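You operate a simulated robot arm through the tools that you are given. There is no shell and no other tool.

You are at the controls of a simulated two-armed robot. One attempt, no reset.

## Task
Top the check bench jug up to about its middle mark.
Fine: use the fill stand; the red-capped bottle moves to the shallow tray; swing the spout over and aside again; leave the jug on the ledge, the small drip tray dry and the racked bottles alone. Set down upright: fill stand bottle, check bench jug. Where these are worked on the way, their far stop is far enough and under half their travel is too little: swing spout.

Only the result counts: the job must be done as asked and must still hold three seconds after the hand-in. Knocking over, shifting, dropping, spilling or breaking anything else fails it.

## Robot
Two 7-joint arms with fingered hands on one trunk that stands fixed in place. Base frame: the origin is at the foot of the trunk, x ahead of it, y to its left, z up; the work surface is at about z = 850. Units: mm, rad, N and s.
The left shoulder is at [30, 136, 1230], the right one opposite. Each reaches about 1253 mm from its shoulder. Payload 5 kg a hand.
The tool frame of a hand sits at the grasp point between the pads (the TCP): z along the fingers, y along the line on which they close. The tips reach 42 mm beyond it. The gripper opens to 208 mm; its body begins 119 mm behind the TCP. The gripper is a hand of 4 fingers: y runs from the thumb to the fingers, the wrist lies at [0, 0, -332] in the tool frame, and closing takes about 1.5 s.
Orientation is that of the tool frame in the base frame, as [roll, pitch, yaw] about the fixed x, y, z axes, in that order (R = Rz(yaw) Ry(pitch) Rx(roll)). With the fingers straight down and closing along the base's y, the tool's x points along the base's -x, its y along +y and its z along -z.

## Interface
- The arms move only by the tool apply_moves. It takes "left_moves", "right_moves" or both (then of equal length, played together; a hand with none holds still); each is a list of rows, each an object of numbers (a shift or turn left out is 0, a gripper value left out holds the last): "x", "y", "z": the shift along the tool's x, y, z in mm; "wx", "wy", "wz": the turn, a rotation vector about the tool's x, y, z in rad. In form: [{"x": .., "y": .., "z": .., "wx": .., "wy": .., "wz": ..}, ...]. A call has 1 to 20 rows; each row is the pose to reach, as a shift and turn from the pose commanded when the call began, along the tool's axes at that moment. "left_jaw" and "right_jaw" are, for a hand that has rows, the opening, from 0 (shut) to 1 (fully open), set as the call begins (left out, the last holds). A row lasts 0.2 s, in which the tool goes at most 50 mm and 0.15 rad; a call with a longer step from one row to the next is refused whole, and so is a gripper value outside its range. A pose out of reach is approached as far as the arm can. The call stops where the force on the tool passes 80 N (or 10 N more than at its start, if that is more) or the arm is blocked; 0.2 s more then pass. Each finger travels about 72 mm/s and halts on what it meets, pressing with about 29 N; the grip force reading is that of the motor and also rises with nothing between the fingers. The clock runs only during rows and for 0.2 s after the last one: add rows that repeat a pose to give the fingers time. It gives the time, the measured TCP pose, the force on the tool (base axes), the opening and the grip force at its end, in the units of the frame above (readings bear some noise), with the torque about the TCP (base axes, N m) and any sound that the robot's microphone picked up.
- Cameras (640 x 400 px; columns grow to the right, rows downward): "scene" is now at [52, -0.4, 1960.9]; the picture's right is [-0.00, -1.00, 0.00], its down [-0.71, 0.00, -0.70] and it looks along [0.70, -0.00, -0.71] (base axes); focal length 337 px, centre (320, 200). "left" rides on the left gripper at [-101, 1, -145] in its tool frame; the picture's right is [-0.01, -1.00, 0.00], its down [0.82, 0.00, -0.57] and it looks along [0.57, 0.00, 0.82] (tool axes); focal length 261 px, centre (320, 200). "right" rides on the right gripper at [101, 0, -145] in its tool frame; the picture's right is [0.00, 1.00, 0.00], its down [-0.82, 0.00, -0.57] and it looks along [-0.57, 0.00, 0.82] (tool axes); focal length 261 px, centre (320, 200). There is no depth. A picture from a camera that has moved, and an enlarged one, comes with that camera's place and axes in the base frame and with its lens.
- grab_frame(camera): a new picture of that camera. The clock stands still meanwhile.
- slide_trunk(by): moves the trunk up (or, below 0, down) by that many mm; the arms and the scene camera ride with it, the base frame stays. It gives what a move gives, with no picture.
- finger_targets(finger1, finger2, finger3, thumb_bend, hand): sets how far each is bent, from 0 (flat) to 1 (curled in); at 0.3 the hand is open as for a grip, at 0.7 the pads meet at the TCP. One left out holds its place. A second passes; each finger stops where it meets its share of the squeeze, and holds until it gets a number again. A gripper value or a shape takes the hand back. It gives what a move gives, with no picture; readings hold the bend of each and the force on the fingers (four entries, about 0 where the hand has none), thumb and palm.
- hand_shape(shape, hand): the hand has 4 fingers and takes this shape, open, in about a second: jaw (thumb against the fingers, like two jaws); tri (thumb and two fingers); tip (a fingertip pinch); poke (one finger out to press); point (the index stretched); flat (the hand flat); cup (the hand cupped); fist (a fist). The gripper value then closes the fingers along that shape, each until it touches; the sizes above hold for jaw. It gives what a move gives, with no picture.
- pan_tilt(pan, tilt): turns the head with the scene camera to pan (to the left, within 2.496 rad either way) and tilt (down, from -0.506 to 1.204), counted from straight ahead of the robot. It gives what a move gives.
- close_up(camera, box): a new picture of the part [left, top, right, bottom] of that camera's present view, enlarged. The clock stands still meanwhile.
- finish_job(): hands the job in; it is judged then, once.

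Places have to be worked out from the pictures, the camera data and where the tool is seen. Open the grippers and draw the arms clear of the work before you hand the job in, unless the task says otherwise.

The tools are called as a command line: name --argument value ..., lists and objects as JSON in quotes. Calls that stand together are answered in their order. apply_moves: Moves the arms, as the interface text tells. Its arguments: {"type":"object","properties":{"left_moves":{"type":"array"},"left_jaw":{"type":"number"},"right_moves":{"type":"array"},"right_jaw":{"type":"number"}},"required":[]} The other tools are called the same way: slide_trunk (by) moves the trunk up or down; hand_shape (shape, hand) gives the hand a shape; finger_targets (finger1, finger2, finger3, thumb_bend, hand) moves the fingers one by one; pan_tilt (pan, tilt) turns the head that bears the scene camera; grab_frame (camera) takes a picture; close_up (camera, box) takes an enlarged picture of a part of a camera's view; finish_job () hands the job in.

At the start:

```text
time_s: 0.0
left_position: [655.7, 370.7, 1377.1]
left_tcp_rot: [-3.141, 0.002, 3.141]
left_wrist_force: [0.1, -0.4, -0.3]
left_torque: [0.0, -0.03, -0.02]
left_finger_gap: 207.8
left_grip_force: 0.0
left_shape: jaw
left_bend: [0.3, 0.3, 0.3, 0.3]
left_finger forces: [0.0, 0.1, 0.0, 0.1, 0.1, 0.1]
right_position: [645.9, -85.6, 1364.0]
right_tcp_rot: [3.142, -0.001, 3.14]
right_wrist_force: [0.5, 0.0, 0.1]
right_torque: [-0.01, 0.01, 0.0]
right_finger_gap: 207.8
right_grip_force: 0.1
right_shape: jaw
right_bend: [0.3, 0.3, 0.3, 0.3]
right_finger forces: [0.0, 0.0, 0.0, 0.0, 0.0, 0.1]
trunk travel left (down, up): [-250.0, 240.0]
head pan, tilt (commanded): [0.0, 0.796]
```

scene: 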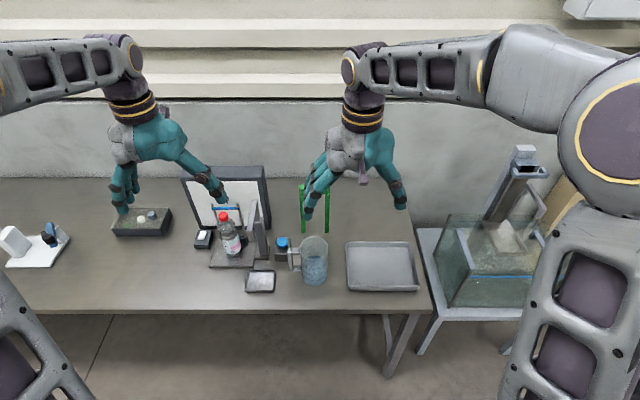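
right: 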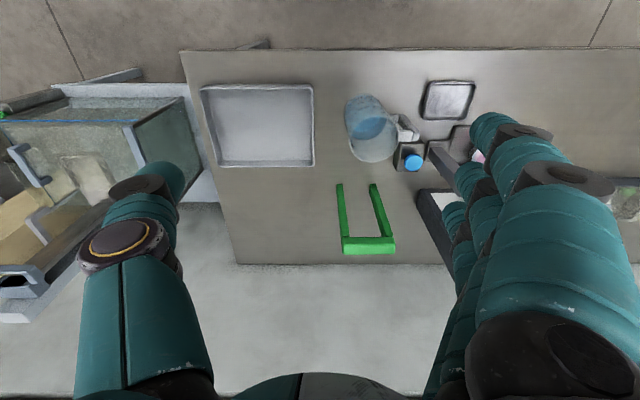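
left: 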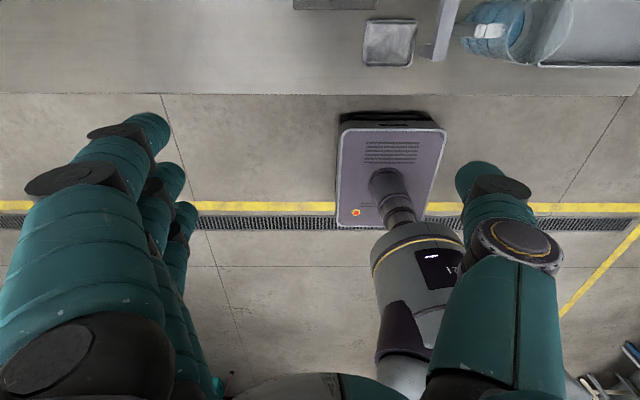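

I start by looking more closely at the scene to identify the items.

close_up --camera "scene" --box '[180, 160, 340, 300]'

close_up --camera "scene" --box '[0, 160, 260, 320]'

close_up --camera "scene" --box '[400, 130, 600, 330]'

grab_frame --camera "scene"

```text
2.86 times, centred on (260, 230) of scene
camera zoom: at [52.0, -0.4, 1960.9], right [0.0, -1.0, 0.0], down [-0.71, 0.0, -0.7], along [0.7, 0.0, -0.71], focal length 962 px, centre (491, 114)
```

zoom: 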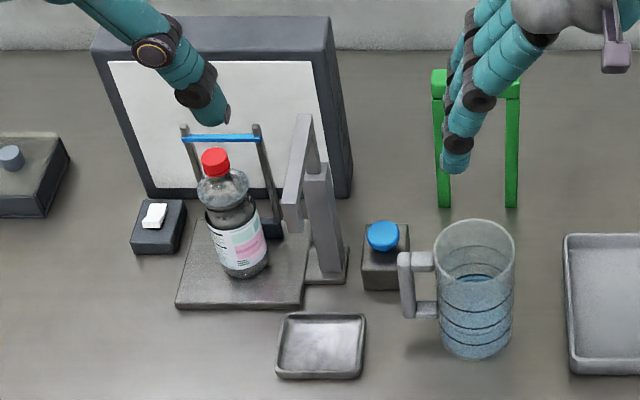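

```text
2.46 times, centred on (130, 240) of scene
camera zoom: at [52.0, -0.4, 1960.9], right [0.0, -1.0, 0.0], down [-0.71, 0.0, -0.7], along [0.7, 0.0, -0.71], focal length 829 px, centre (788, 102)
```

zoom: 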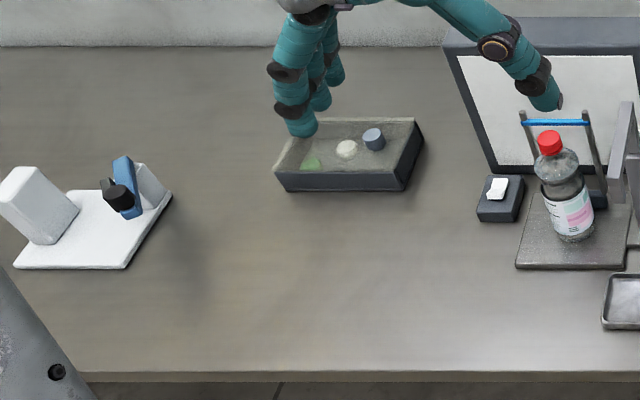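

```text
2.00 times, centred on (500, 230) of scene
camera zoom: at [52.0, -0.4, 1960.9], right [0.0, -1.0, 0.0], down [-0.71, 0.0, -0.7], along [0.7, 0.0, -0.71], focal length 673 px, centre (-40, 140)
```

zoom: 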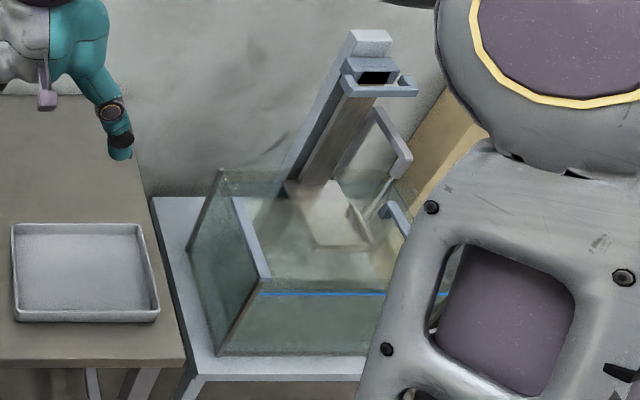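

```text
taken
camera scene: at [52.0, -0.4, 1960.9], right [0.0, -1.0, 0.0], down [-0.71, 0.0, -0.7], along [0.7, 0.0, -0.71], focal length 337 px, centre (320, 200)
```

scene: 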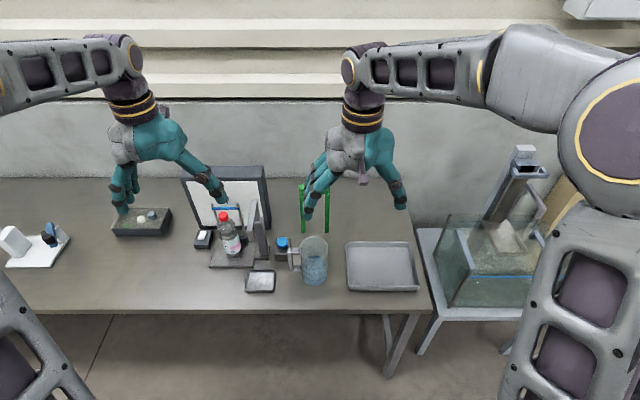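

I see a stand with a base plate (red-capped bottle), a post with an arm, a blue knob block, a white button block, the jug with rings, a large tray and a small tray. I'll look around with the head to find the ledge, the rack and the check bench.

pan_tilt --pan 0.7 --tilt 0.8

grab_frame --camera "scene"

pan_tilt --pan 1.5 --tilt 0.7

grab_frame --camera "scene"

pan_tilt --pan -0.8 --tilt 0.7

grab_frame --camera "scene"

pan_tilt --pan 0.0 --tilt 0.95

grab_frame --camera "scene"

```text
time_s: 1.1
left_position: [654.1, 369.7, 1376.6]
left_tcp_rot: [3.141, 0.001, -3.141]
left_wrist_force: [-0.7, -0.9, 0.4]
left_torque: [0.02, 0.0, 0.0]
left_finger_gap: 207.9
left_grip_force: 0.1
left_shape: jaw
left_bend: [0.3, 0.3, 0.3, 0.3]
left_finger forces: [0.0, 0.0, 0.0, 0.0, 0.0, 0.0]
right_position: [647.5, -84.2, 1363.5]
right_tcp_rot: [3.141, 0.0, -3.141]
right_wrist_force: [0.1, -1.5, 1.2]
right_torque: [0.0, -0.01, 0.02]
right_finger_gap: 208.0
right_grip_force: 0.1
right_shape: jaw
right_bend: [0.3, 0.3, 0.3, 0.3]
right_finger forces: [0.0, 0.1, 0.0, 0.0, 0.0, 0.0]
trunk travel left (down, up): [-250.0, 240.0]
head pan, tilt (commanded): [0.7, 0.799]
```

```text
taken
camera scene: at [33.0, 51.5, 1960.6], right [0.64, -0.77, 0.0], down [-0.55, -0.46, -0.7], along [0.53, 0.45, -0.72], focal length 337 px, centre (320, 200)
```

scene: 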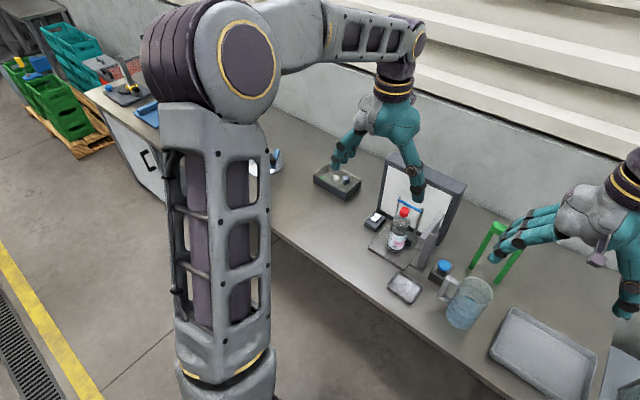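

```text
time_s: 2.2
left_position: [654.7, 371.1, 1375.9]
left_tcp_rot: [3.141, 0.0, -3.14]
left_wrist_force: [0.2, -0.6, -0.2]
left_torque: [0.02, 0.0, 0.01]
left_finger_gap: 207.9
left_grip_force: 0.0
left_shape: jaw
left_bend: [0.3, 0.3, 0.3, 0.3]
left_finger forces: [0.0, 0.0, 0.1, 0.0, 0.0, 0.1]
right_position: [645.9, -85.2, 1362.3]
right_tcp_rot: [-3.141, 0.0, 3.14]
right_wrist_force: [0.8, 0.2, 0.2]
right_torque: [-0.01, 0.0, -0.03]
right_finger_gap: 207.8
right_grip_force: 0.0
right_shape: jaw
right_bend: [0.3, 0.3, 0.3, 0.3]
right_finger forces: [0.0, 0.0, 0.0, 0.0, 0.0, 0.0]
trunk travel left (down, up): [-250.0, 240.0]
head pan, tilt (commanded): [1.499, 0.7]
```

```text
taken
camera scene: at [-22.7, 84.3, 1968.9], right [1.0, -0.07, 0.0], down [-0.05, -0.64, -0.76], along [0.05, 0.76, -0.64], focal length 337 px, centre (320, 200)
```

scene: 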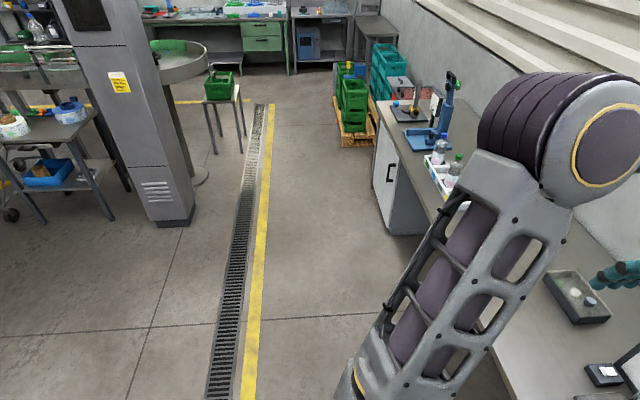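

```text
time_s: 4.3
left_position: [654.4, 370.1, 1376.4]
left_tcp_rot: [3.141, 0.0, -3.14]
left_wrist_force: [0.6, 0.1, 0.3]
left_torque: [0.01, 0.01, 0.02]
left_finger_gap: 207.8
left_grip_force: 0.0
left_shape: jaw
left_bend: [0.3, 0.3, 0.3, 0.3]
left_finger forces: [0.0, 0.1, 0.0, 0.1, 0.0, 0.0]
right_position: [645.5, -83.9, 1362.2]
right_tcp_rot: [-3.141, 0.0, -3.141]
right_wrist_force: [-0.7, 0.3, -0.2]
right_torque: [0.0, 0.0, 0.01]
right_finger_gap: 208.0
right_grip_force: 0.2
right_shape: jaw
right_bend: [0.3, 0.3, 0.3, 0.3]
right_finger forces: [0.0, 0.1, 0.0, 0.0, 0.0, 0.1]
trunk travel left (down, up): [-250.0, 240.0]
head pan, tilt (commanded): [-0.799, 0.7]
```

```text
taken
camera scene: at [30.5, -61.2, 1968.9], right [-0.72, -0.7, 0.0], down [-0.45, 0.46, -0.76], along [0.53, -0.55, -0.64], focal length 337 px, centre (320, 200)
```

scene: 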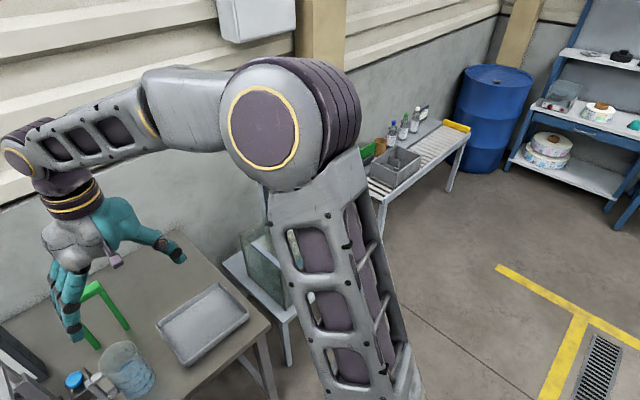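

```text
time_s: 5.5
left_position: [655.4, 369.5, 1377.0]
left_tcp_rot: [-3.141, 0.0, -3.141]
left_wrist_force: [-0.4, 0.1, -0.1]
left_torque: [0.02, 0.0, -0.02]
left_finger_gap: 207.7
left_grip_force: 0.0
left_shape: jaw
left_bend: [0.3, 0.3, 0.3, 0.3]
left_finger forces: [0.0, 0.0, 0.0, 0.0, 0.0, 0.0]
right_position: [646.0, -85.4, 1361.9]
right_tcp_rot: [-3.141, 0.0, 3.141]
right_wrist_force: [0.0, 0.0, -0.5]
right_torque: [-0.01, 0.03, -0.02]
right_finger_gap: 207.6
right_grip_force: 0.0
right_shape: jaw
right_bend: [0.3, 0.3, 0.3, 0.3]
right_finger forces: [0.0, 0.0, 0.0, 0.0, 0.0, 0.1]
trunk travel left (down, up): [-250.0, 240.0]
head pan, tilt (commanded): [0.0, 0.949]
```

```text
taken
camera scene: at [43.9, -0.5, 1949.1], right [0.0, -1.0, 0.0], down [-0.81, 0.0, -0.58], along [0.58, 0.0, -0.81], focal length 337 px, centre (320, 200)
```

scene: 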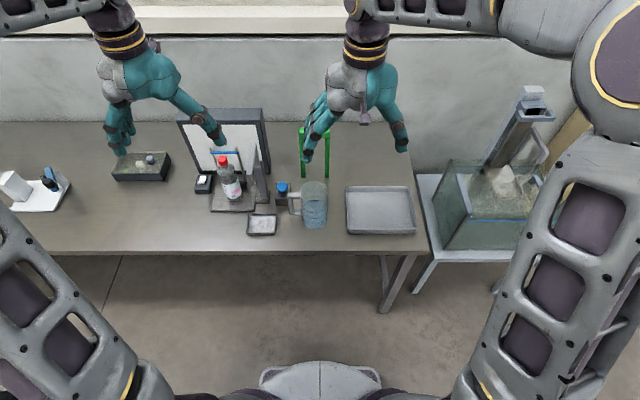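

The bench to the left holds a rack with bottles (leave alone). I'll move the left hand outward and bring the right hand (its camera looks forward-down) nearer the stand to get a closer view.

apply_moves --left_moves '[{"y": 40}, {"y": 85}, {"y": 130}, {"y": 175}, {"y": 220}, {"y": 260}, {"y": 300}, {"y": 300}]' --right_moves '[{"y": 30}, {"y": 65}, {"y": 100}, {"y": 140}, {"y": 175}, {"y": 210}, {"y": 240}, {"y": 260}]'

grab_frame --camera "right"

grab_frame --camera "scene"

```text
time_s: 7.3
left_position: [655.1, 669.3, 1375.6]
left_tcp_rot: [-3.141, 0.001, 3.141]
left_wrist_force: [-0.4, -0.9, 0.7]
left_torque: [0.06, -0.06, -0.03]
left_finger_gap: 208.1
left_grip_force: 0.2
left_shape: jaw
left_bend: [0.3, 0.3, 0.3, 0.3]
left_finger forces: [0.1, 0.0, 0.0, 0.0, 0.1, 0.1]
right_position: [643.9, 173.3, 1364.4]
right_tcp_rot: [3.14, -0.001, 3.141]
right_wrist_force: [0.6, -0.9, 0.0]
right_torque: [0.09, -0.04, 0.01]
right_finger_gap: 208.0
right_grip_force: 0.1
right_shape: jaw
right_bend: [0.3, 0.3, 0.3, 0.3]
right_finger forces: [0.0, 0.0, 0.0, 0.0, 0.1, 0.0]
trunk travel left (down, up): [-250.0, 240.0]
head pan, tilt (commanded): [0.0, 0.949]
```

```text
taken
camera right: at [543.8, 174.4, 1509.2], right [0.0, 1.0, 0.0], down [0.82, 0.0, 0.57], along [0.57, 0.0, -0.82], focal length 261 px, centre (320, 200)
```

right: 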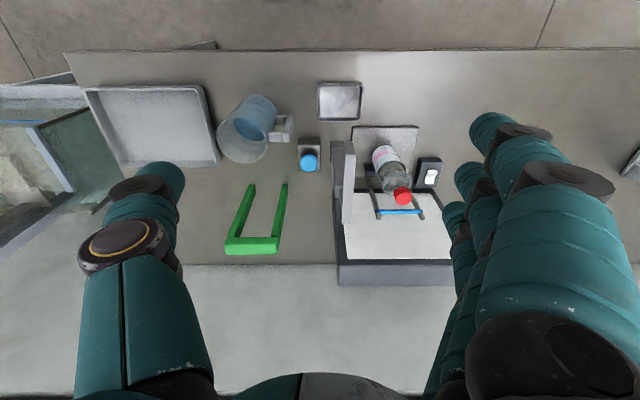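

```text
taken
camera scene: at [43.1, -1.5, 1949.2], right [0.0, -1.0, 0.0], down [-0.81, 0.0, -0.58], along [0.58, 0.0, -0.81], focal length 337 px, centre (320, 200)
```

scene: 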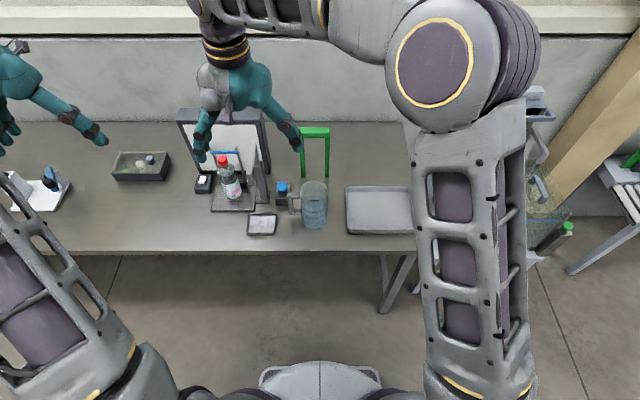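

close_up --camera "right" --box '[290, 70, 470, 300]'

close_up --camera "right" --box '[200, 70, 340, 180]'

close_up --camera "scene" --box '[180, 100, 340, 240]'

```text
1.74 times, centred on (380, 185) of right
camera zoom: at [543.8, 174.4, 1509.2], right [0.0, 1.0, 0.0], down [0.82, 0.0, 0.57], along [0.57, 0.0, -0.82], focal length 453 px, centre (216, 226)
```

zoom: 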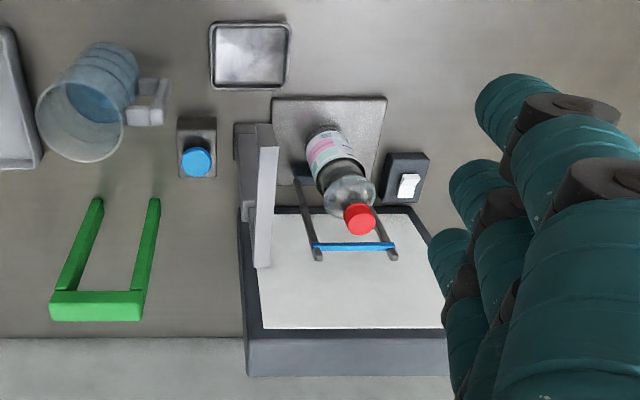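

```text
3.64 times, centred on (270, 125) of right
camera zoom: at [543.8, 174.4, 1509.2], right [0.0, 1.0, 0.0], down [0.82, 0.0, 0.57], along [0.57, 0.0, -0.82], focal length 948 px, centre (502, 473)
```

zoom: 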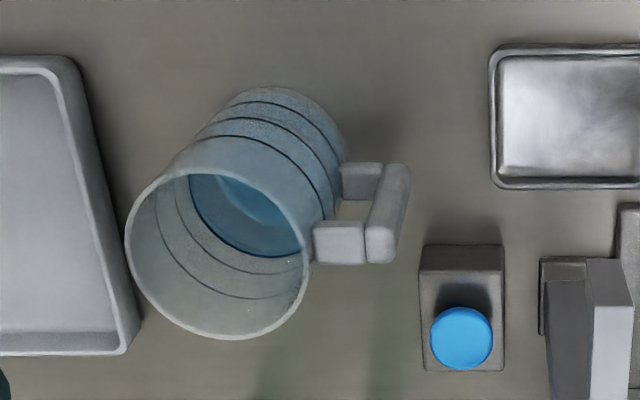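

```text
2.86 times, centred on (260, 170) of scene
camera zoom: at [43.1, -1.5, 1949.2], right [0.0, -1.0, 0.0], down [-0.81, 0.0, -0.58], along [0.58, 0.0, -0.81], focal length 962 px, centre (491, 286)
```

zoom: 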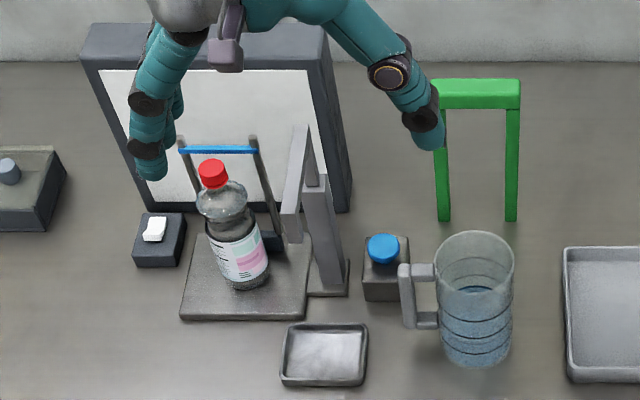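

I'll zoom further on the stand, the switch block and the blue knob from both cameras.

close_up --camera "right" --box '[320, 110, 400, 220]'

close_up --camera "right" --box '[390, 140, 460, 200]'

close_up --camera "scene" --box '[220, 130, 300, 210]'

close_up --camera "right" --box '[290, 130, 330, 180]'

```text
3.64 times, centred on (360, 165) of right
camera zoom: at [543.8, 174.4, 1509.2], right [0.0, 1.0, 0.0], down [0.82, 0.0, 0.57], along [0.57, 0.0, -0.82], focal length 948 px, centre (174, 327)
```

zoom: 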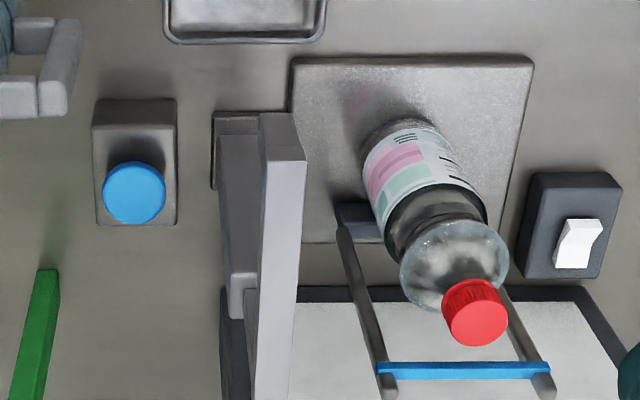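

```text
6.67 times, centred on (425, 170) of right
camera zoom: at [543.8, 174.4, 1509.2], right [0.0, 1.0, 0.0], down [0.82, 0.0, 0.57], along [0.57, 0.0, -0.82], focal length 1738 px, centre (-380, 400)
```

zoom: 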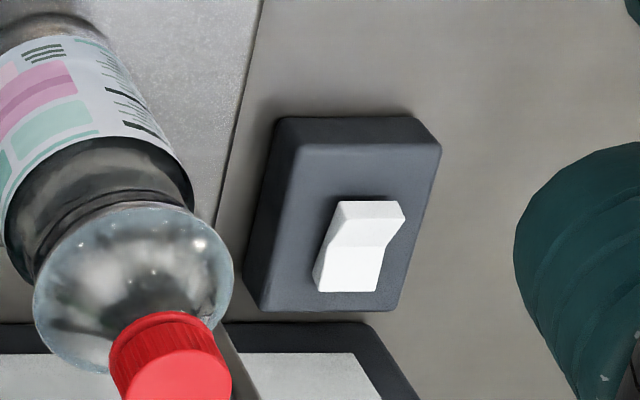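

```text
5.00 times, centred on (260, 170) of scene
camera zoom: at [43.1, -1.5, 1949.2], right [0.0, -1.0, 0.0], down [-0.81, 0.0, -0.58], along [0.58, 0.0, -0.81], focal length 1684 px, centre (620, 350)
```

zoom: 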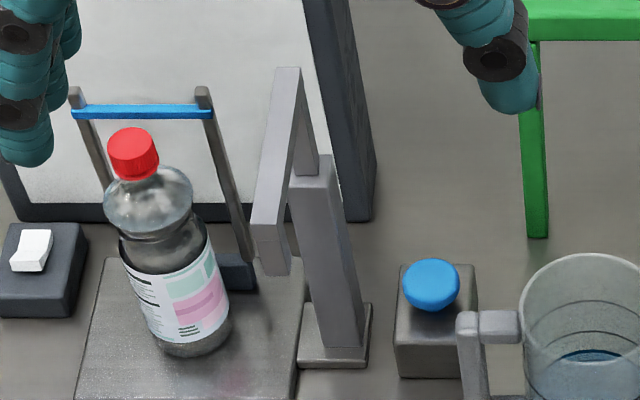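

```text
8.00 times, centred on (310, 155) of right
camera zoom: at [543.8, 174.4, 1509.2], right [0.0, 1.0, 0.0], down [0.82, 0.0, 0.57], along [0.57, 0.0, -0.82], focal length 2085 px, centre (400, 560)
```

zoom: 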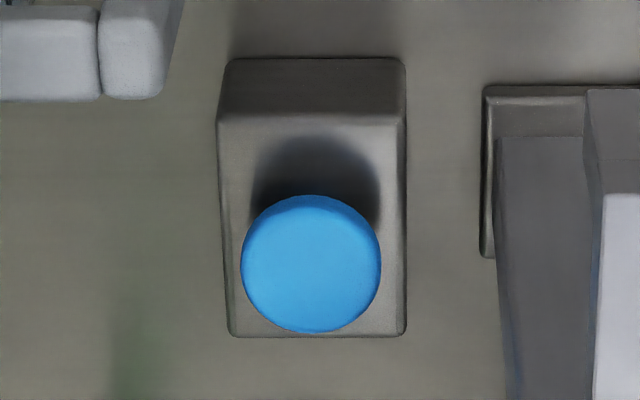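

The post sits at about (845, 218) with the spout arm around z≈1100–1135 pointing toward me; the bottle axis is near (827, 336), with the frame (blue bar) behind it. I'll bring the right hand high above/in front of the bottle for a finer fix.

apply_moves --right_moves '[{"x": -15, "y": 30, "z": 10}, {"x": -30, "y": 60, "z": 22}, {"x": -45, "y": 90, "z": 35}, {"x": -60, "y": 118, "z": 46}, {"x": -72, "y": 143, "z": 56}, {"x": -83, "y": 163, "z": 64}, {"x": -83, "y": 163, "z": 64}]'

grab_frame --camera "right"

grab_frame --camera "scene"

```text
time_s: 8.9
left_position: [655.0, 669.1, 1376.9]
left_tcp_rot: [-3.14, 0.001, 3.141]
left_wrist_force: [-0.5, 0.2, 0.5]
left_torque: [0.06, -0.01, 0.0]
left_finger_gap: 208.0
left_grip_force: 0.0
left_shape: jaw
left_bend: [0.3, 0.3, 0.3, 0.3]
left_finger forces: [0.0, 0.1, 0.0, 0.0, 0.0, 0.0]
right_position: [728.4, 335.5, 1298.1]
right_tcp_rot: [3.141, 0.0, 3.141]
right_wrist_force: [-0.9, -0.3, 1.3]
right_torque: [0.1, -0.04, 0.02]
right_finger_gap: 207.7
right_grip_force: 0.0
right_shape: jaw
right_bend: [0.3, 0.3, 0.3, 0.3]
right_finger forces: [0.1, 0.0, 0.0, 0.0, 0.0, 0.0]
trunk travel left (down, up): [-250.0, 240.0]
head pan, tilt (commanded): [0.0, 0.949]
```

```text
taken
camera right: at [628.3, 335.5, 1443.1], right [0.0, 1.0, 0.0], down [0.82, 0.0, 0.57], along [0.57, 0.0, -0.82], focal length 261 px, centre (320, 200)
```

right: 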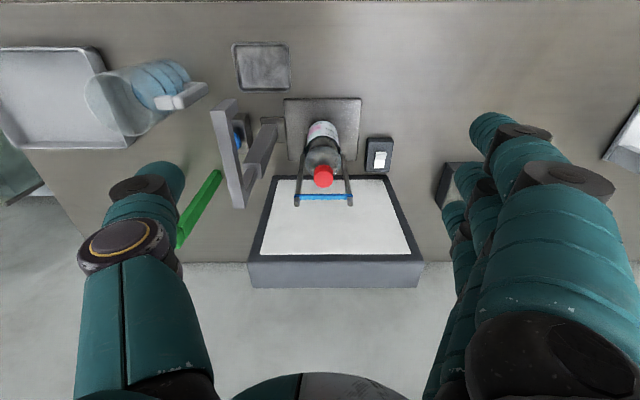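

```text
taken
camera scene: at [42.8, -1.8, 1949.2], right [0.0, -1.0, 0.0], down [-0.81, 0.0, -0.58], along [0.58, 0.0, -0.81], focal length 337 px, centre (320, 200)
```

scene: 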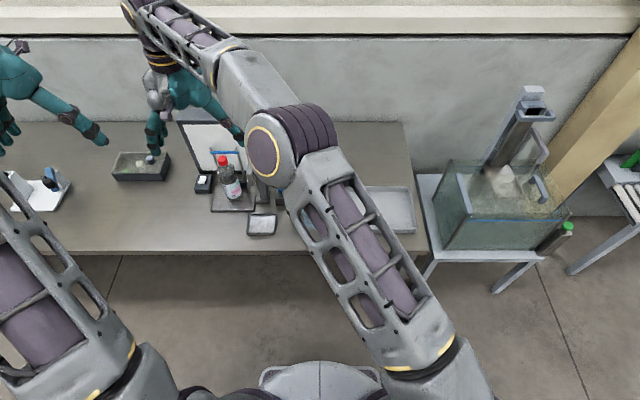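

close_up --camera "right" --box '[190, 80, 410, 220]'

close_up --camera "right" --box '[60, 30, 220, 150]'

```text
2.86 times, centred on (300, 150) of right
camera zoom: at [628.3, 335.5, 1443.1], right [0.0, 1.0, 0.0], down [0.82, 0.0, 0.57], along [0.57, 0.0, -0.82], focal length 745 px, centre (377, 343)
```

zoom: 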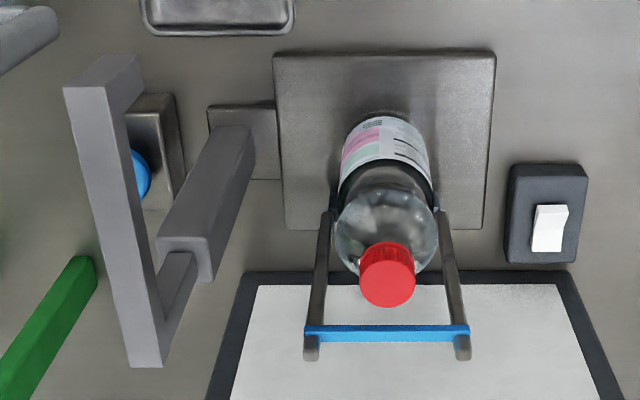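

```text
3.33 times, centred on (140, 90) of right
camera zoom: at [628.3, 335.5, 1443.1], right [0.0, 1.0, 0.0], down [0.82, 0.0, 0.57], along [0.57, 0.0, -0.82], focal length 869 px, centre (920, 567)
```

zoom: 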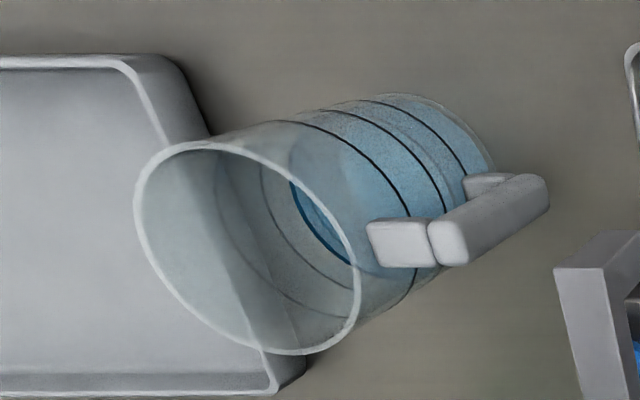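

Bottle axis looks to be near (836, 340), radius ≈32, cap top ≈1085; the frame posts are at y≈296/387, x≈870–880. I'll go above the bottle with a slight yaw so the finger row stays clear of the frame, with a part-closed hand, and check.

apply_moves --right_moves '[{"x": -22, "y": 1, "z": 18, "wz": -0.07}, {"x": -44, "y": 2, "z": 38, "wz": -0.14}, {"x": -66, "y": 3, "z": 60, "wz": -0.21}, {"x": -88, "y": 4, "z": 80, "wz": -0.28}, {"x": -104, "y": 4.5, "z": 98, "wz": -0.33}, {"x": -104, "y": 4.5, "z": 98, "wz": -0.33}, {"x": -104, "y": 4.5, "z": 98, "wz": -0.33}]' --right_jaw 0.58

grab_frame --camera "right"

grab_frame --camera "scene"

```text
time_s: 10.5
left_position: [655.7, 669.5, 1376.3]
left_tcp_rot: [3.141, 0.0, 3.142]
left_wrist_force: [-0.5, -0.7, -0.3]
left_torque: [0.08, -0.02, -0.01]
left_finger_gap: 208.1
left_grip_force: 0.0
left_shape: jaw
left_bend: [0.3, 0.3, 0.3, 0.3]
left_finger forces: [0.1, 0.0, 0.1, 0.0, 0.1, 0.0]
right_position: [781.3, 317.2, 1207.2]
right_tcp_rot: [3.141, -0.001, -2.809]
right_wrist_force: [0.3, -0.5, 0.2]
right_torque: [0.06, -0.04, 0.01]
right_finger_gap: 121.3
right_grip_force: 0.1
right_shape: jaw
right_bend: [0.72, 0.72, 0.72, 0.7]
right_finger forces: [0.0, 0.0, 0.0, 0.0, 0.0, 0.0]
right hand out of reach, approached as far as the arm can: row 2, 3, 4, 5, 6, 7
trunk travel left (down, up): [-250.0, 240.0]
head pan, tilt (commanded): [0.0, 0.949]
```

```text
taken
camera right: at [686.9, 285.1, 1351.6], right [-0.32, 0.95, 0.0], down [0.78, 0.26, 0.57], along [0.54, 0.18, -0.82], focal length 261 px, centre (320, 200)
```

right: 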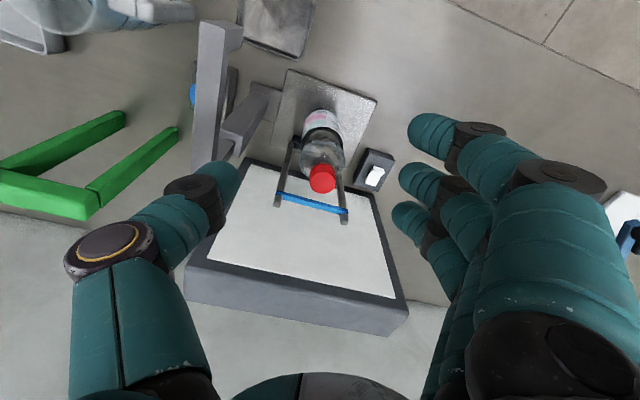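

```text
taken
camera scene: at [43.2, -1.5, 1949.1], right [0.0, -1.0, 0.0], down [-0.81, 0.0, -0.58], along [0.58, 0.0, -0.81], focal length 337 px, centre (320, 200)
```

scene: 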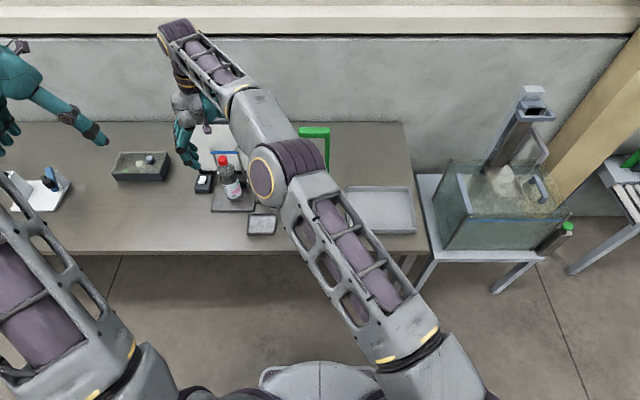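

The right arm can't reach the bottle with vertical fingers; the left arm can (its shoulder is closer). I'll retract the right arm up and away to its own side, then bring the left hand in.

apply_moves --right_moves '[{"x": 31, "y": 0, "z": -30}, {"x": 63, "y": 0, "z": -60}, {"x": 94, "y": -35, "z": -64, "wz": 0.03}, {"x": 125, "y": -69, "z": -68, "wz": 0.06}, {"x": 156, "y": -104, "z": -72, "wz": 0.09}, {"x": 187, "y": -139, "z": -76, "wz": 0.12}, {"x": 217, "y": -173, "z": -80, "wz": 0.15}, {"x": 248, "y": -208, "z": -84, "wz": 0.18}, {"x": 279, "y": -242, "z": -88, "wz": 0.21}, {"x": 310, "y": -277, "z": -92, "wz": 0.24}, {"x": 341, "y": -312, "z": -96, "wz": 0.27}, {"x": 371, "y": -346, "z": -100, "wz": 0.3}, {"x": 402, "y": -381, "z": -104, "wz": 0.33}, {"x": 433, "y": -416, "z": -108, "wz": 0.33}, {"x": 464, "y": -450, "z": -112, "wz": 0.33}, {"x": 495, "y": -485, "z": -116, "wz": 0.33}, {"x": 525, "y": -519, "z": -120, "wz": 0.33}, {"x": 556, "y": -554, "z": -124, "wz": 0.33}, {"x": 587, "y": -589, "z": -127, "wz": 0.33}, {"x": 617, "y": -623, "z": -130, "wz": 0.33}]' --right_jaw 1.0

grab_frame --camera "scene"

```text
time_s: 14.7
left_position: [654.1, 670.6, 1377.0]
left_tcp_rot: [3.14, -0.001, -3.139]
left_wrist_force: [-0.4, -0.9, 0.9]
left_torque: [0.06, -0.08, -0.04]
left_finger_gap: 208.1
left_grip_force: 0.0
left_shape: jaw
left_bend: [0.3, 0.3, 0.3, 0.3]
left_finger forces: [0.0, 0.0, 0.0, 0.0, 0.1, 0.0]
right_position: [399.3, -470.0, 1334.4]
right_tcp_rot: [3.14, 0.0, -3.14]
right_wrist_force: [-1.4, -0.2, 0.2]
right_torque: [0.11, -0.06, -0.01]
right_finger_gap: 207.7
right_grip_force: 0.0
right_shape: jaw
right_bend: [0.3, 0.3, 0.3, 0.3]
right_finger forces: [0.1, 0.0, 0.0, 0.0, 0.1, 0.0]
trunk travel left (down, up): [-250.0, 240.0]
head pan, tilt (commanded): [0.0, 0.949]
```

```text
taken
camera scene: at [42.7, -2.0, 1949.1], right [0.0, -1.0, 0.0], down [-0.81, 0.0, -0.58], along [0.58, 0.0, -0.81], focal length 337 px, centre (320, 200)
```

scene: 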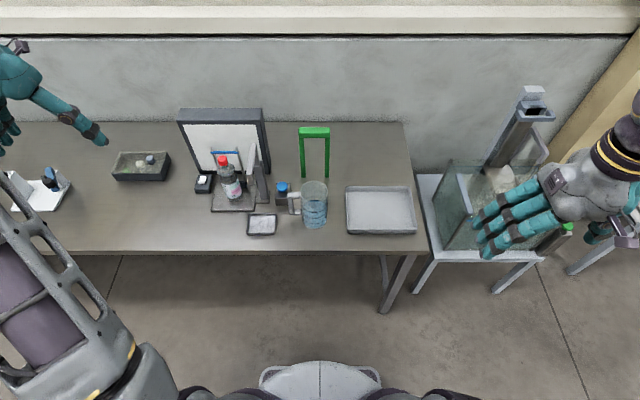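

With the view clear, I zoom on the jug and the stand from the head camera.

close_up --camera "scene" --box '[270, 170, 340, 235]'

close_up --camera "scene" --box '[170, 100, 290, 220]'

close_up --camera "scene" --box '[330, 170, 430, 250]'

```text
6.15 times, centred on (305, 202) of scene
camera zoom: at [42.7, -2.0, 1949.1], right [0.0, -1.0, 0.0], down [-0.81, 0.0, -0.58], along [0.58, 0.0, -0.81], focal length 2072 px, centre (412, 185)
```

zoom: 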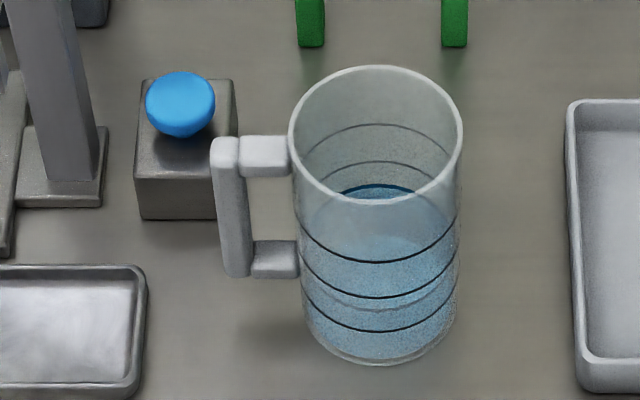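

```text
3.33 times, centred on (230, 160) of scene
camera zoom: at [42.7, -2.0, 1949.1], right [0.0, -1.0, 0.0], down [-0.81, 0.0, -0.58], along [0.58, 0.0, -0.81], focal length 1122 px, centre (620, 333)
```

zoom: 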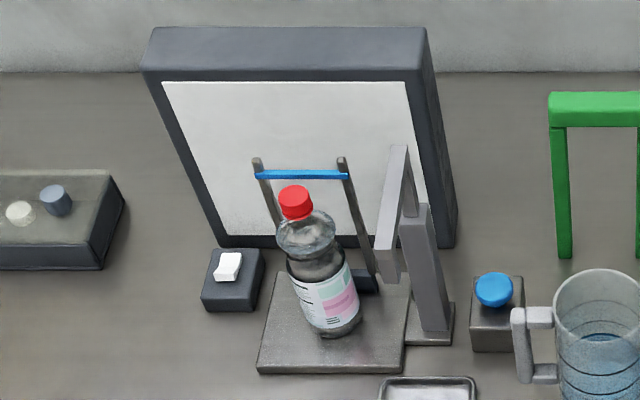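

```text
5.00 times, centred on (380, 210) of scene
camera zoom: at [42.7, -2.0, 1949.1], right [0.0, -1.0, 0.0], down [-0.81, 0.0, -0.58], along [0.58, 0.0, -0.81], focal length 1684 px, centre (20, 150)
```

zoom: 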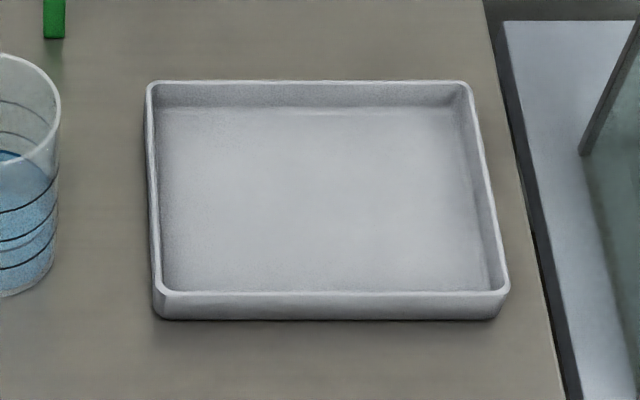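

Jug rings are at about heights 50, 86 and 123 mm (three marks), with the water a little below the middle one. Now I bring the left hand above the bottle at (832, 339, 1210), yawed ~0.33, part closed.

apply_moves --left_moves '[{"x": -17, "y": -33, "z": 12, "wz": -0.03}, {"x": -35, "y": -66, "z": 30, "wz": -0.07}, {"x": -53, "y": -99, "z": 48, "wz": -0.1}, {"x": -71, "y": -132, "z": 66, "wz": -0.13}, {"x": -88, "y": -165, "z": 84, "wz": -0.17}, {"x": -106, "y": -198, "z": 101, "wz": -0.2}, {"x": -124, "y": -231, "z": 118, "wz": -0.23}, {"x": -142, "y": -265, "z": 135, "wz": -0.27}, {"x": -160, "y": -298, "z": 152, "wz": -0.3}, {"x": -177, "y": -331, "z": 167, "wz": -0.33}, {"x": -177, "y": -331, "z": 167, "wz": -0.33}]' --left_jaw 0.58

grab_frame --camera "scene"

grab_frame --camera "left"

```text
time_s: 17.1
left_position: [831.5, 340.4, 1210.5]
left_tcp_rot: [3.141, 0.0, -2.811]
left_wrist_force: [-0.3, 1.5, 0.9]
left_torque: [-0.14, -0.1, -0.02]
left_finger_gap: 121.5
left_grip_force: 0.0
left_shape: jaw
left_bend: [0.72, 0.72, 0.72, 0.7]
left_finger forces: [0.0, 0.0, 0.0, 0.0, 0.0, 0.0]
right_position: [399.8, -468.2, 1335.6]
right_tcp_rot: [3.14, 0.001, 3.141]
right_wrist_force: [-0.4, 0.0, 1.2]
right_torque: [-0.06, -0.04, 0.01]
right_finger_gap: 207.7
right_grip_force: 0.1
right_shape: jaw
right_bend: [0.3, 0.3, 0.3, 0.3]
right_finger forces: [0.0, 0.1, 0.0, 0.0, 0.0, 0.0]
trunk travel left (down, up): [-250.0, 240.0]
head pan, tilt (commanded): [0.0, 0.949]
```

```text
taken
camera scene: at [42.5, 0.6, 1949.2], right [0.0, -1.0, 0.0], down [-0.81, 0.0, -0.58], along [0.58, 0.0, -0.81], focal length 337 px, centre (320, 200)
```

scene: 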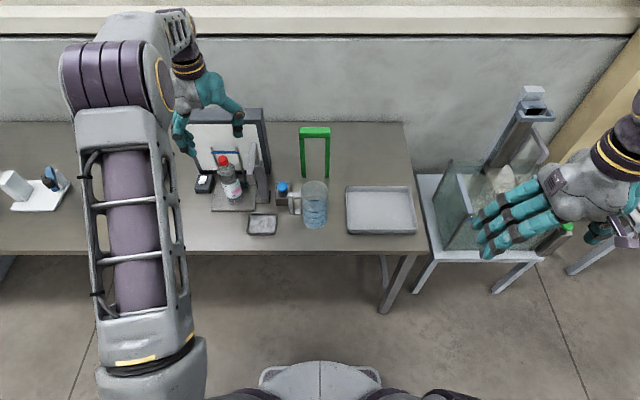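

```text
taken
camera left: at [925.4, 373.6, 1355.0], right [0.33, -0.94, 0.0], down [-0.78, -0.27, 0.57], along [-0.54, -0.19, -0.82], focal length 261 px, centre (320, 200)
```

left: 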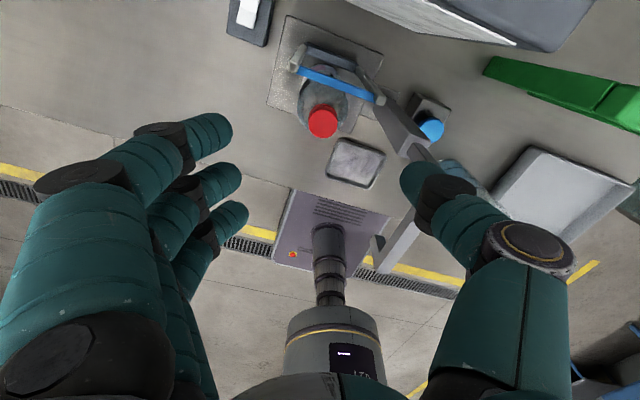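

close_up --camera "left" --box '[260, 10, 460, 190]'

close_up --camera "scene" --box '[150, 60, 300, 220]'

```text
2.22 times, centred on (360, 100) of left
camera zoom: at [925.4, 373.6, 1355.0], right [0.33, -0.94, 0.0], down [-0.78, -0.27, 0.57], along [-0.54, -0.19, -0.82], focal length 579 px, centre (231, 422)
```

zoom: 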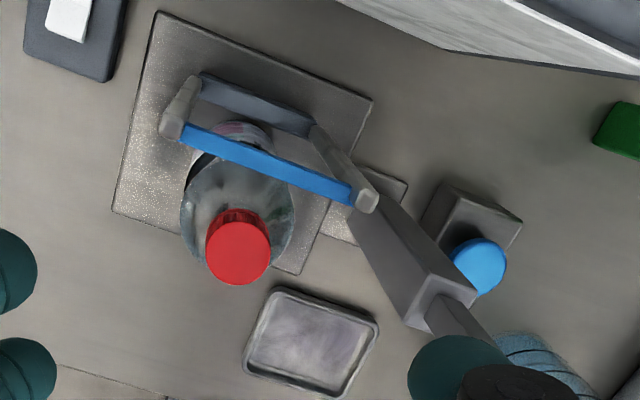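

```text
2.50 times, centred on (225, 140) of scene
camera zoom: at [42.5, 0.6, 1949.2], right [0.0, -1.0, 0.0], down [-0.81, 0.0, -0.58], along [0.58, 0.0, -0.81], focal length 842 px, centre (558, 350)
```

zoom: 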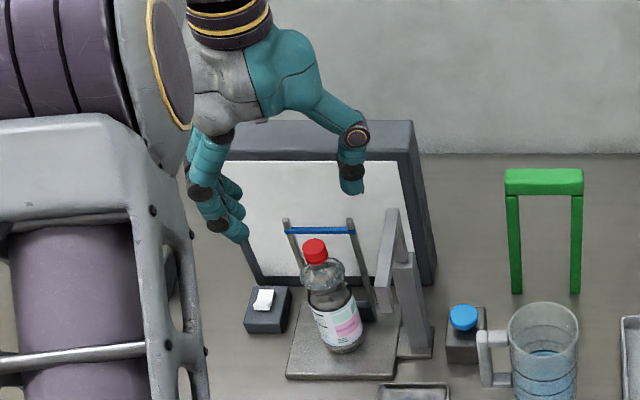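

Bottle axis from this view: (837, 339); frame bar at x≈880, z≈1070, so there's clearance. I descend straight to z≈1000 and look.

apply_moves --left_moves '[{"x": -2, "y": -2, "z": 35}, {"x": -2, "y": -2, "z": 70}, {"x": -2, "y": -2, "z": 105}, {"x": -2, "y": -2, "z": 140}, {"x": -2, "y": -2, "z": 175}, {"x": -2, "y": -2, "z": 208}, {"x": -2, "y": -2, "z": 208}]'

close_up --camera "scene" --box '[150, 60, 300, 220]'

grab_frame --camera "left"

```text
time_s: 18.7
left_position: [836.3, 338.8, 1002.0]
left_tcp_rot: [-3.141, 0.002, -2.81]
left_wrist_force: [9.7, 11.0, 3.2]
left_torque: [-0.75, 0.4, 1.1]
left_finger_gap: 120.3
left_grip_force: 0.1
left_shape: jaw
left_bend: [0.72, 0.72, 0.72, 0.7]
left_finger forces: [0.0, 0.1, 0.0, 0.1, 13.8, 0.0]
right_position: [401.5, -467.2, 1335.1]
right_tcp_rot: [3.141, 0.0, -3.141]
right_wrist_force: [-1.2, 0.1, 0.5]
right_torque: [0.07, 0.01, 0.0]
right_finger_gap: 207.6
right_grip_force: 0.0
right_shape: jaw
right_bend: [0.3, 0.3, 0.3, 0.3]
right_finger forces: [0.0, 0.0, 0.0, 0.1, 0.1, 0.0]
trunk travel left (down, up): [-250.0, 240.0]
head pan, tilt (commanded): [0.0, 0.949]
```

```text
2.50 times, centred on (225, 140) of scene
camera zoom: at [44.8, 0.1, 1949.1], right [0.0, -1.0, 0.0], down [-0.81, 0.0, -0.58], along [0.58, 0.0, -0.81], focal length 842 px, centre (558, 350)
```

zoom: 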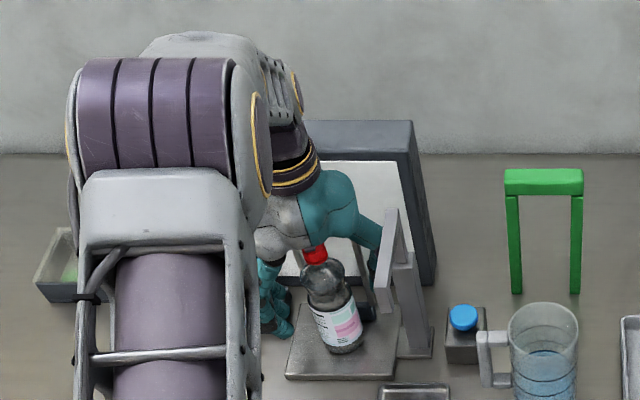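

```text
taken
camera left: at [930.0, 371.3, 1147.4], right [0.33, -0.94, 0.0], down [-0.78, -0.27, 0.57], along [-0.54, -0.19, -0.82], focal length 261 px, centre (320, 200)
```

left: 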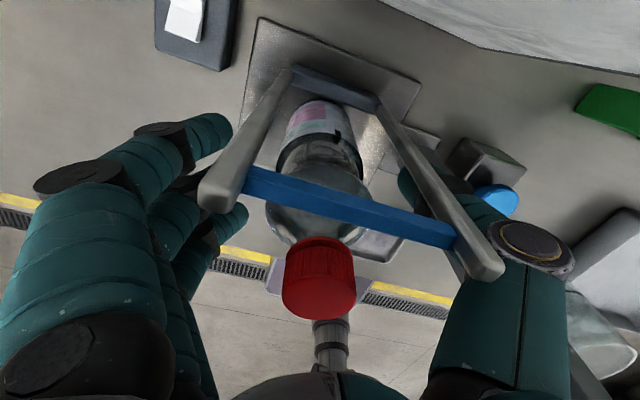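

The thumb knuckle reads 13.8 N – it's touching the spout arm's rear end. I ease the hand 6 mm toward +y while narrowing the opening so the thumb draws in, then recentre.

apply_moves --left_moves '[{"y": 6}, {"y": 6}, {"y": 6}, {"y": 4}, {"y": 2}]' --left_jaw 0.42

grab_frame --camera "left"

close_up --camera "scene" --box '[200, 90, 300, 200]'

```text
time_s: 19.9
left_position: [835.1, 339.6, 1001.3]
left_tcp_rot: [-3.141, 0.001, -2.81]
left_wrist_force: [-0.1, 0.3, -0.3]
left_torque: [-0.05, 0.01, 0.03]
left_finger_gap: 88.1
left_grip_force: 0.1
left_shape: jaw
left_bend: [0.73, 0.73, 0.73, 0.7]
left_finger forces: [0.0, 0.0, 0.0, 0.0, 0.1, 0.1]
right_position: [401.4, -469.2, 1335.2]
right_tcp_rot: [-3.14, 0.0, -3.14]
right_wrist_force: [0.3, 0.1, -0.8]
right_torque: [-0.04, 0.02, -0.02]
right_finger_gap: 207.8
right_grip_force: 0.0
right_shape: jaw
right_bend: [0.3, 0.3, 0.3, 0.3]
right_finger forces: [0.0, 0.0, 0.0, 0.1, 0.0, 0.0]
trunk travel left (down, up): [-250.0, 240.0]
head pan, tilt (commanded): [0.0, 0.949]
```

```text
taken
camera left: at [928.9, 372.0, 1146.1], right [0.33, -0.94, 0.0], down [-0.77, -0.27, 0.57], along [-0.54, -0.19, -0.82], focal length 261 px, centre (320, 200)
```

left: 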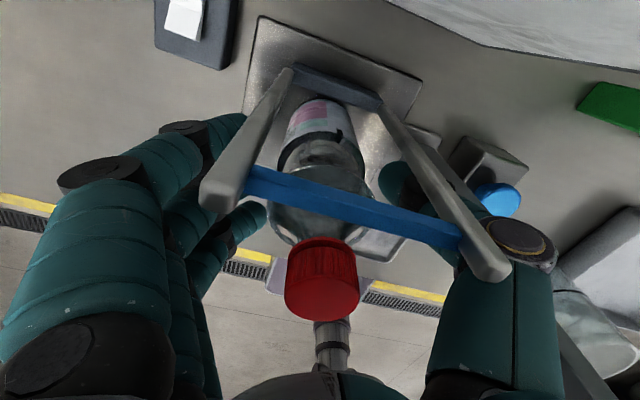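

```text
3.64 times, centred on (250, 145) of scene
camera zoom: at [43.9, -0.4, 1949.1], right [0.0, -1.0, 0.0], down [-0.81, 0.0, -0.58], along [0.58, 0.0, -0.81], focal length 1224 px, centre (574, 400)
```

zoom: 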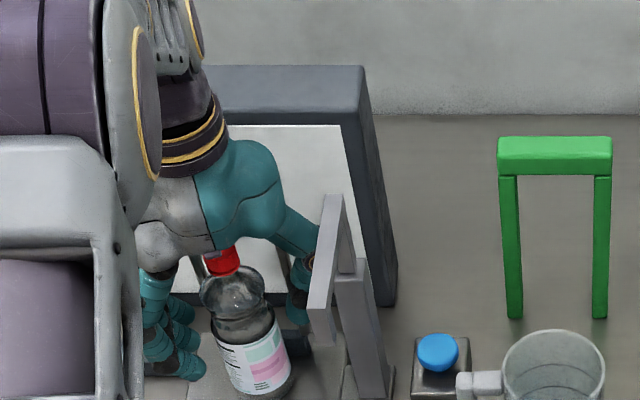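

Force is cleared. I lower 14 mm more to grip the body below the dome.

apply_moves --left_moves '[{"y": -1, "z": 7}, {"y": -1, "z": 14}, {"y": -1, "z": 14}]'

apply_moves --left_moves '[{"x": 0}, {"x": 0}, {"x": 0}, {"x": 0}, {"x": 0}, {"x": 0}, {"x": 0}, {"x": 0}]' --left_jaw 0.0

grab_frame --camera "left"

close_up --camera "scene" --box '[200, 90, 300, 200]'

```text
time_s: 20.7
left_position: [835.0, 339.6, 988.1]
left_tcp_rot: [-3.141, -0.001, -2.811]
left_wrist_force: [0.4, -0.1, -0.4]
left_torque: [0.0, 0.04, -0.02]
left_finger_gap: 87.9
left_grip_force: 0.0
left_shape: jaw
left_bend: [0.73, 0.73, 0.73, 0.7]
left_finger forces: [0.1, 0.0, 0.0, 0.0, 0.1, 0.0]
right_position: [399.3, -469.7, 1334.4]
right_tcp_rot: [-3.141, -0.001, 3.139]
right_wrist_force: [0.0, -0.3, 0.4]
right_torque: [-0.02, 0.02, 0.01]
right_finger_gap: 207.7
right_grip_force: 0.2
right_shape: jaw
right_bend: [0.3, 0.3, 0.3, 0.3]
right_finger forces: [0.0, 0.1, 0.0, 0.0, 0.0, 0.0]
trunk travel left (down, up): [-250.0, 240.0]
head pan, tilt (commanded): [0.0, 0.949]
```

```text
time_s: 22.5
left_position: [835.1, 339.2, 986.3]
left_tcp_rot: [3.141, -0.001, -2.811]
left_wrist_force: [0.0, -1.7, 0.0]
left_torque: [-0.06, -0.06, -0.02]
left_finger_gap: 42.1
left_grip_force: 29.2
left_shape: jaw
left_bend: [0.72, 0.73, 0.7, 0.7]
left_finger forces: [8.8, 9.5, 5.0, 0.0, 25.4, 0.0]
right_position: [399.4, -468.4, 1334.5]
right_tcp_rot: [-3.141, 0.002, -3.141]
right_wrist_force: [0.4, -0.3, 0.1]
right_torque: [0.02, 0.03, -0.02]
right_finger_gap: 207.5
right_grip_force: 0.0
right_shape: jaw
right_bend: [0.3, 0.3, 0.3, 0.3]
right_finger forces: [0.1, 0.0, 0.0, 0.0, 0.0, 0.0]
trunk travel left (down, up): [-250.0, 240.0]
head pan, tilt (commanded): [0.0, 0.949]
```

```text
taken
camera left: at [929.5, 371.8, 1131.9], right [0.33, -0.94, 0.0], down [-0.77, -0.27, 0.57], along [-0.54, -0.19, -0.82], focal length 261 px, centre (320, 200)
```

left: 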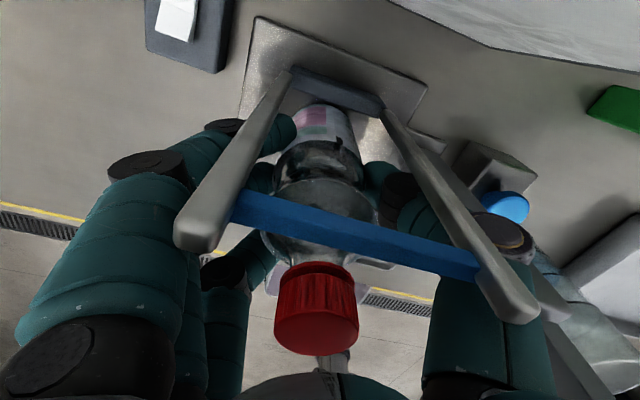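

```text
3.64 times, centred on (250, 145) of scene
camera zoom: at [44.0, -0.7, 1949.1], right [0.0, -1.0, 0.0], down [-0.81, 0.0, -0.58], along [0.58, 0.0, -0.81], focal length 1224 px, centre (574, 400)
```

zoom: 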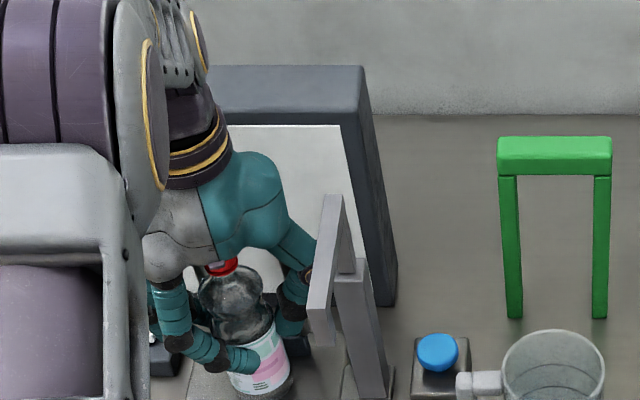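

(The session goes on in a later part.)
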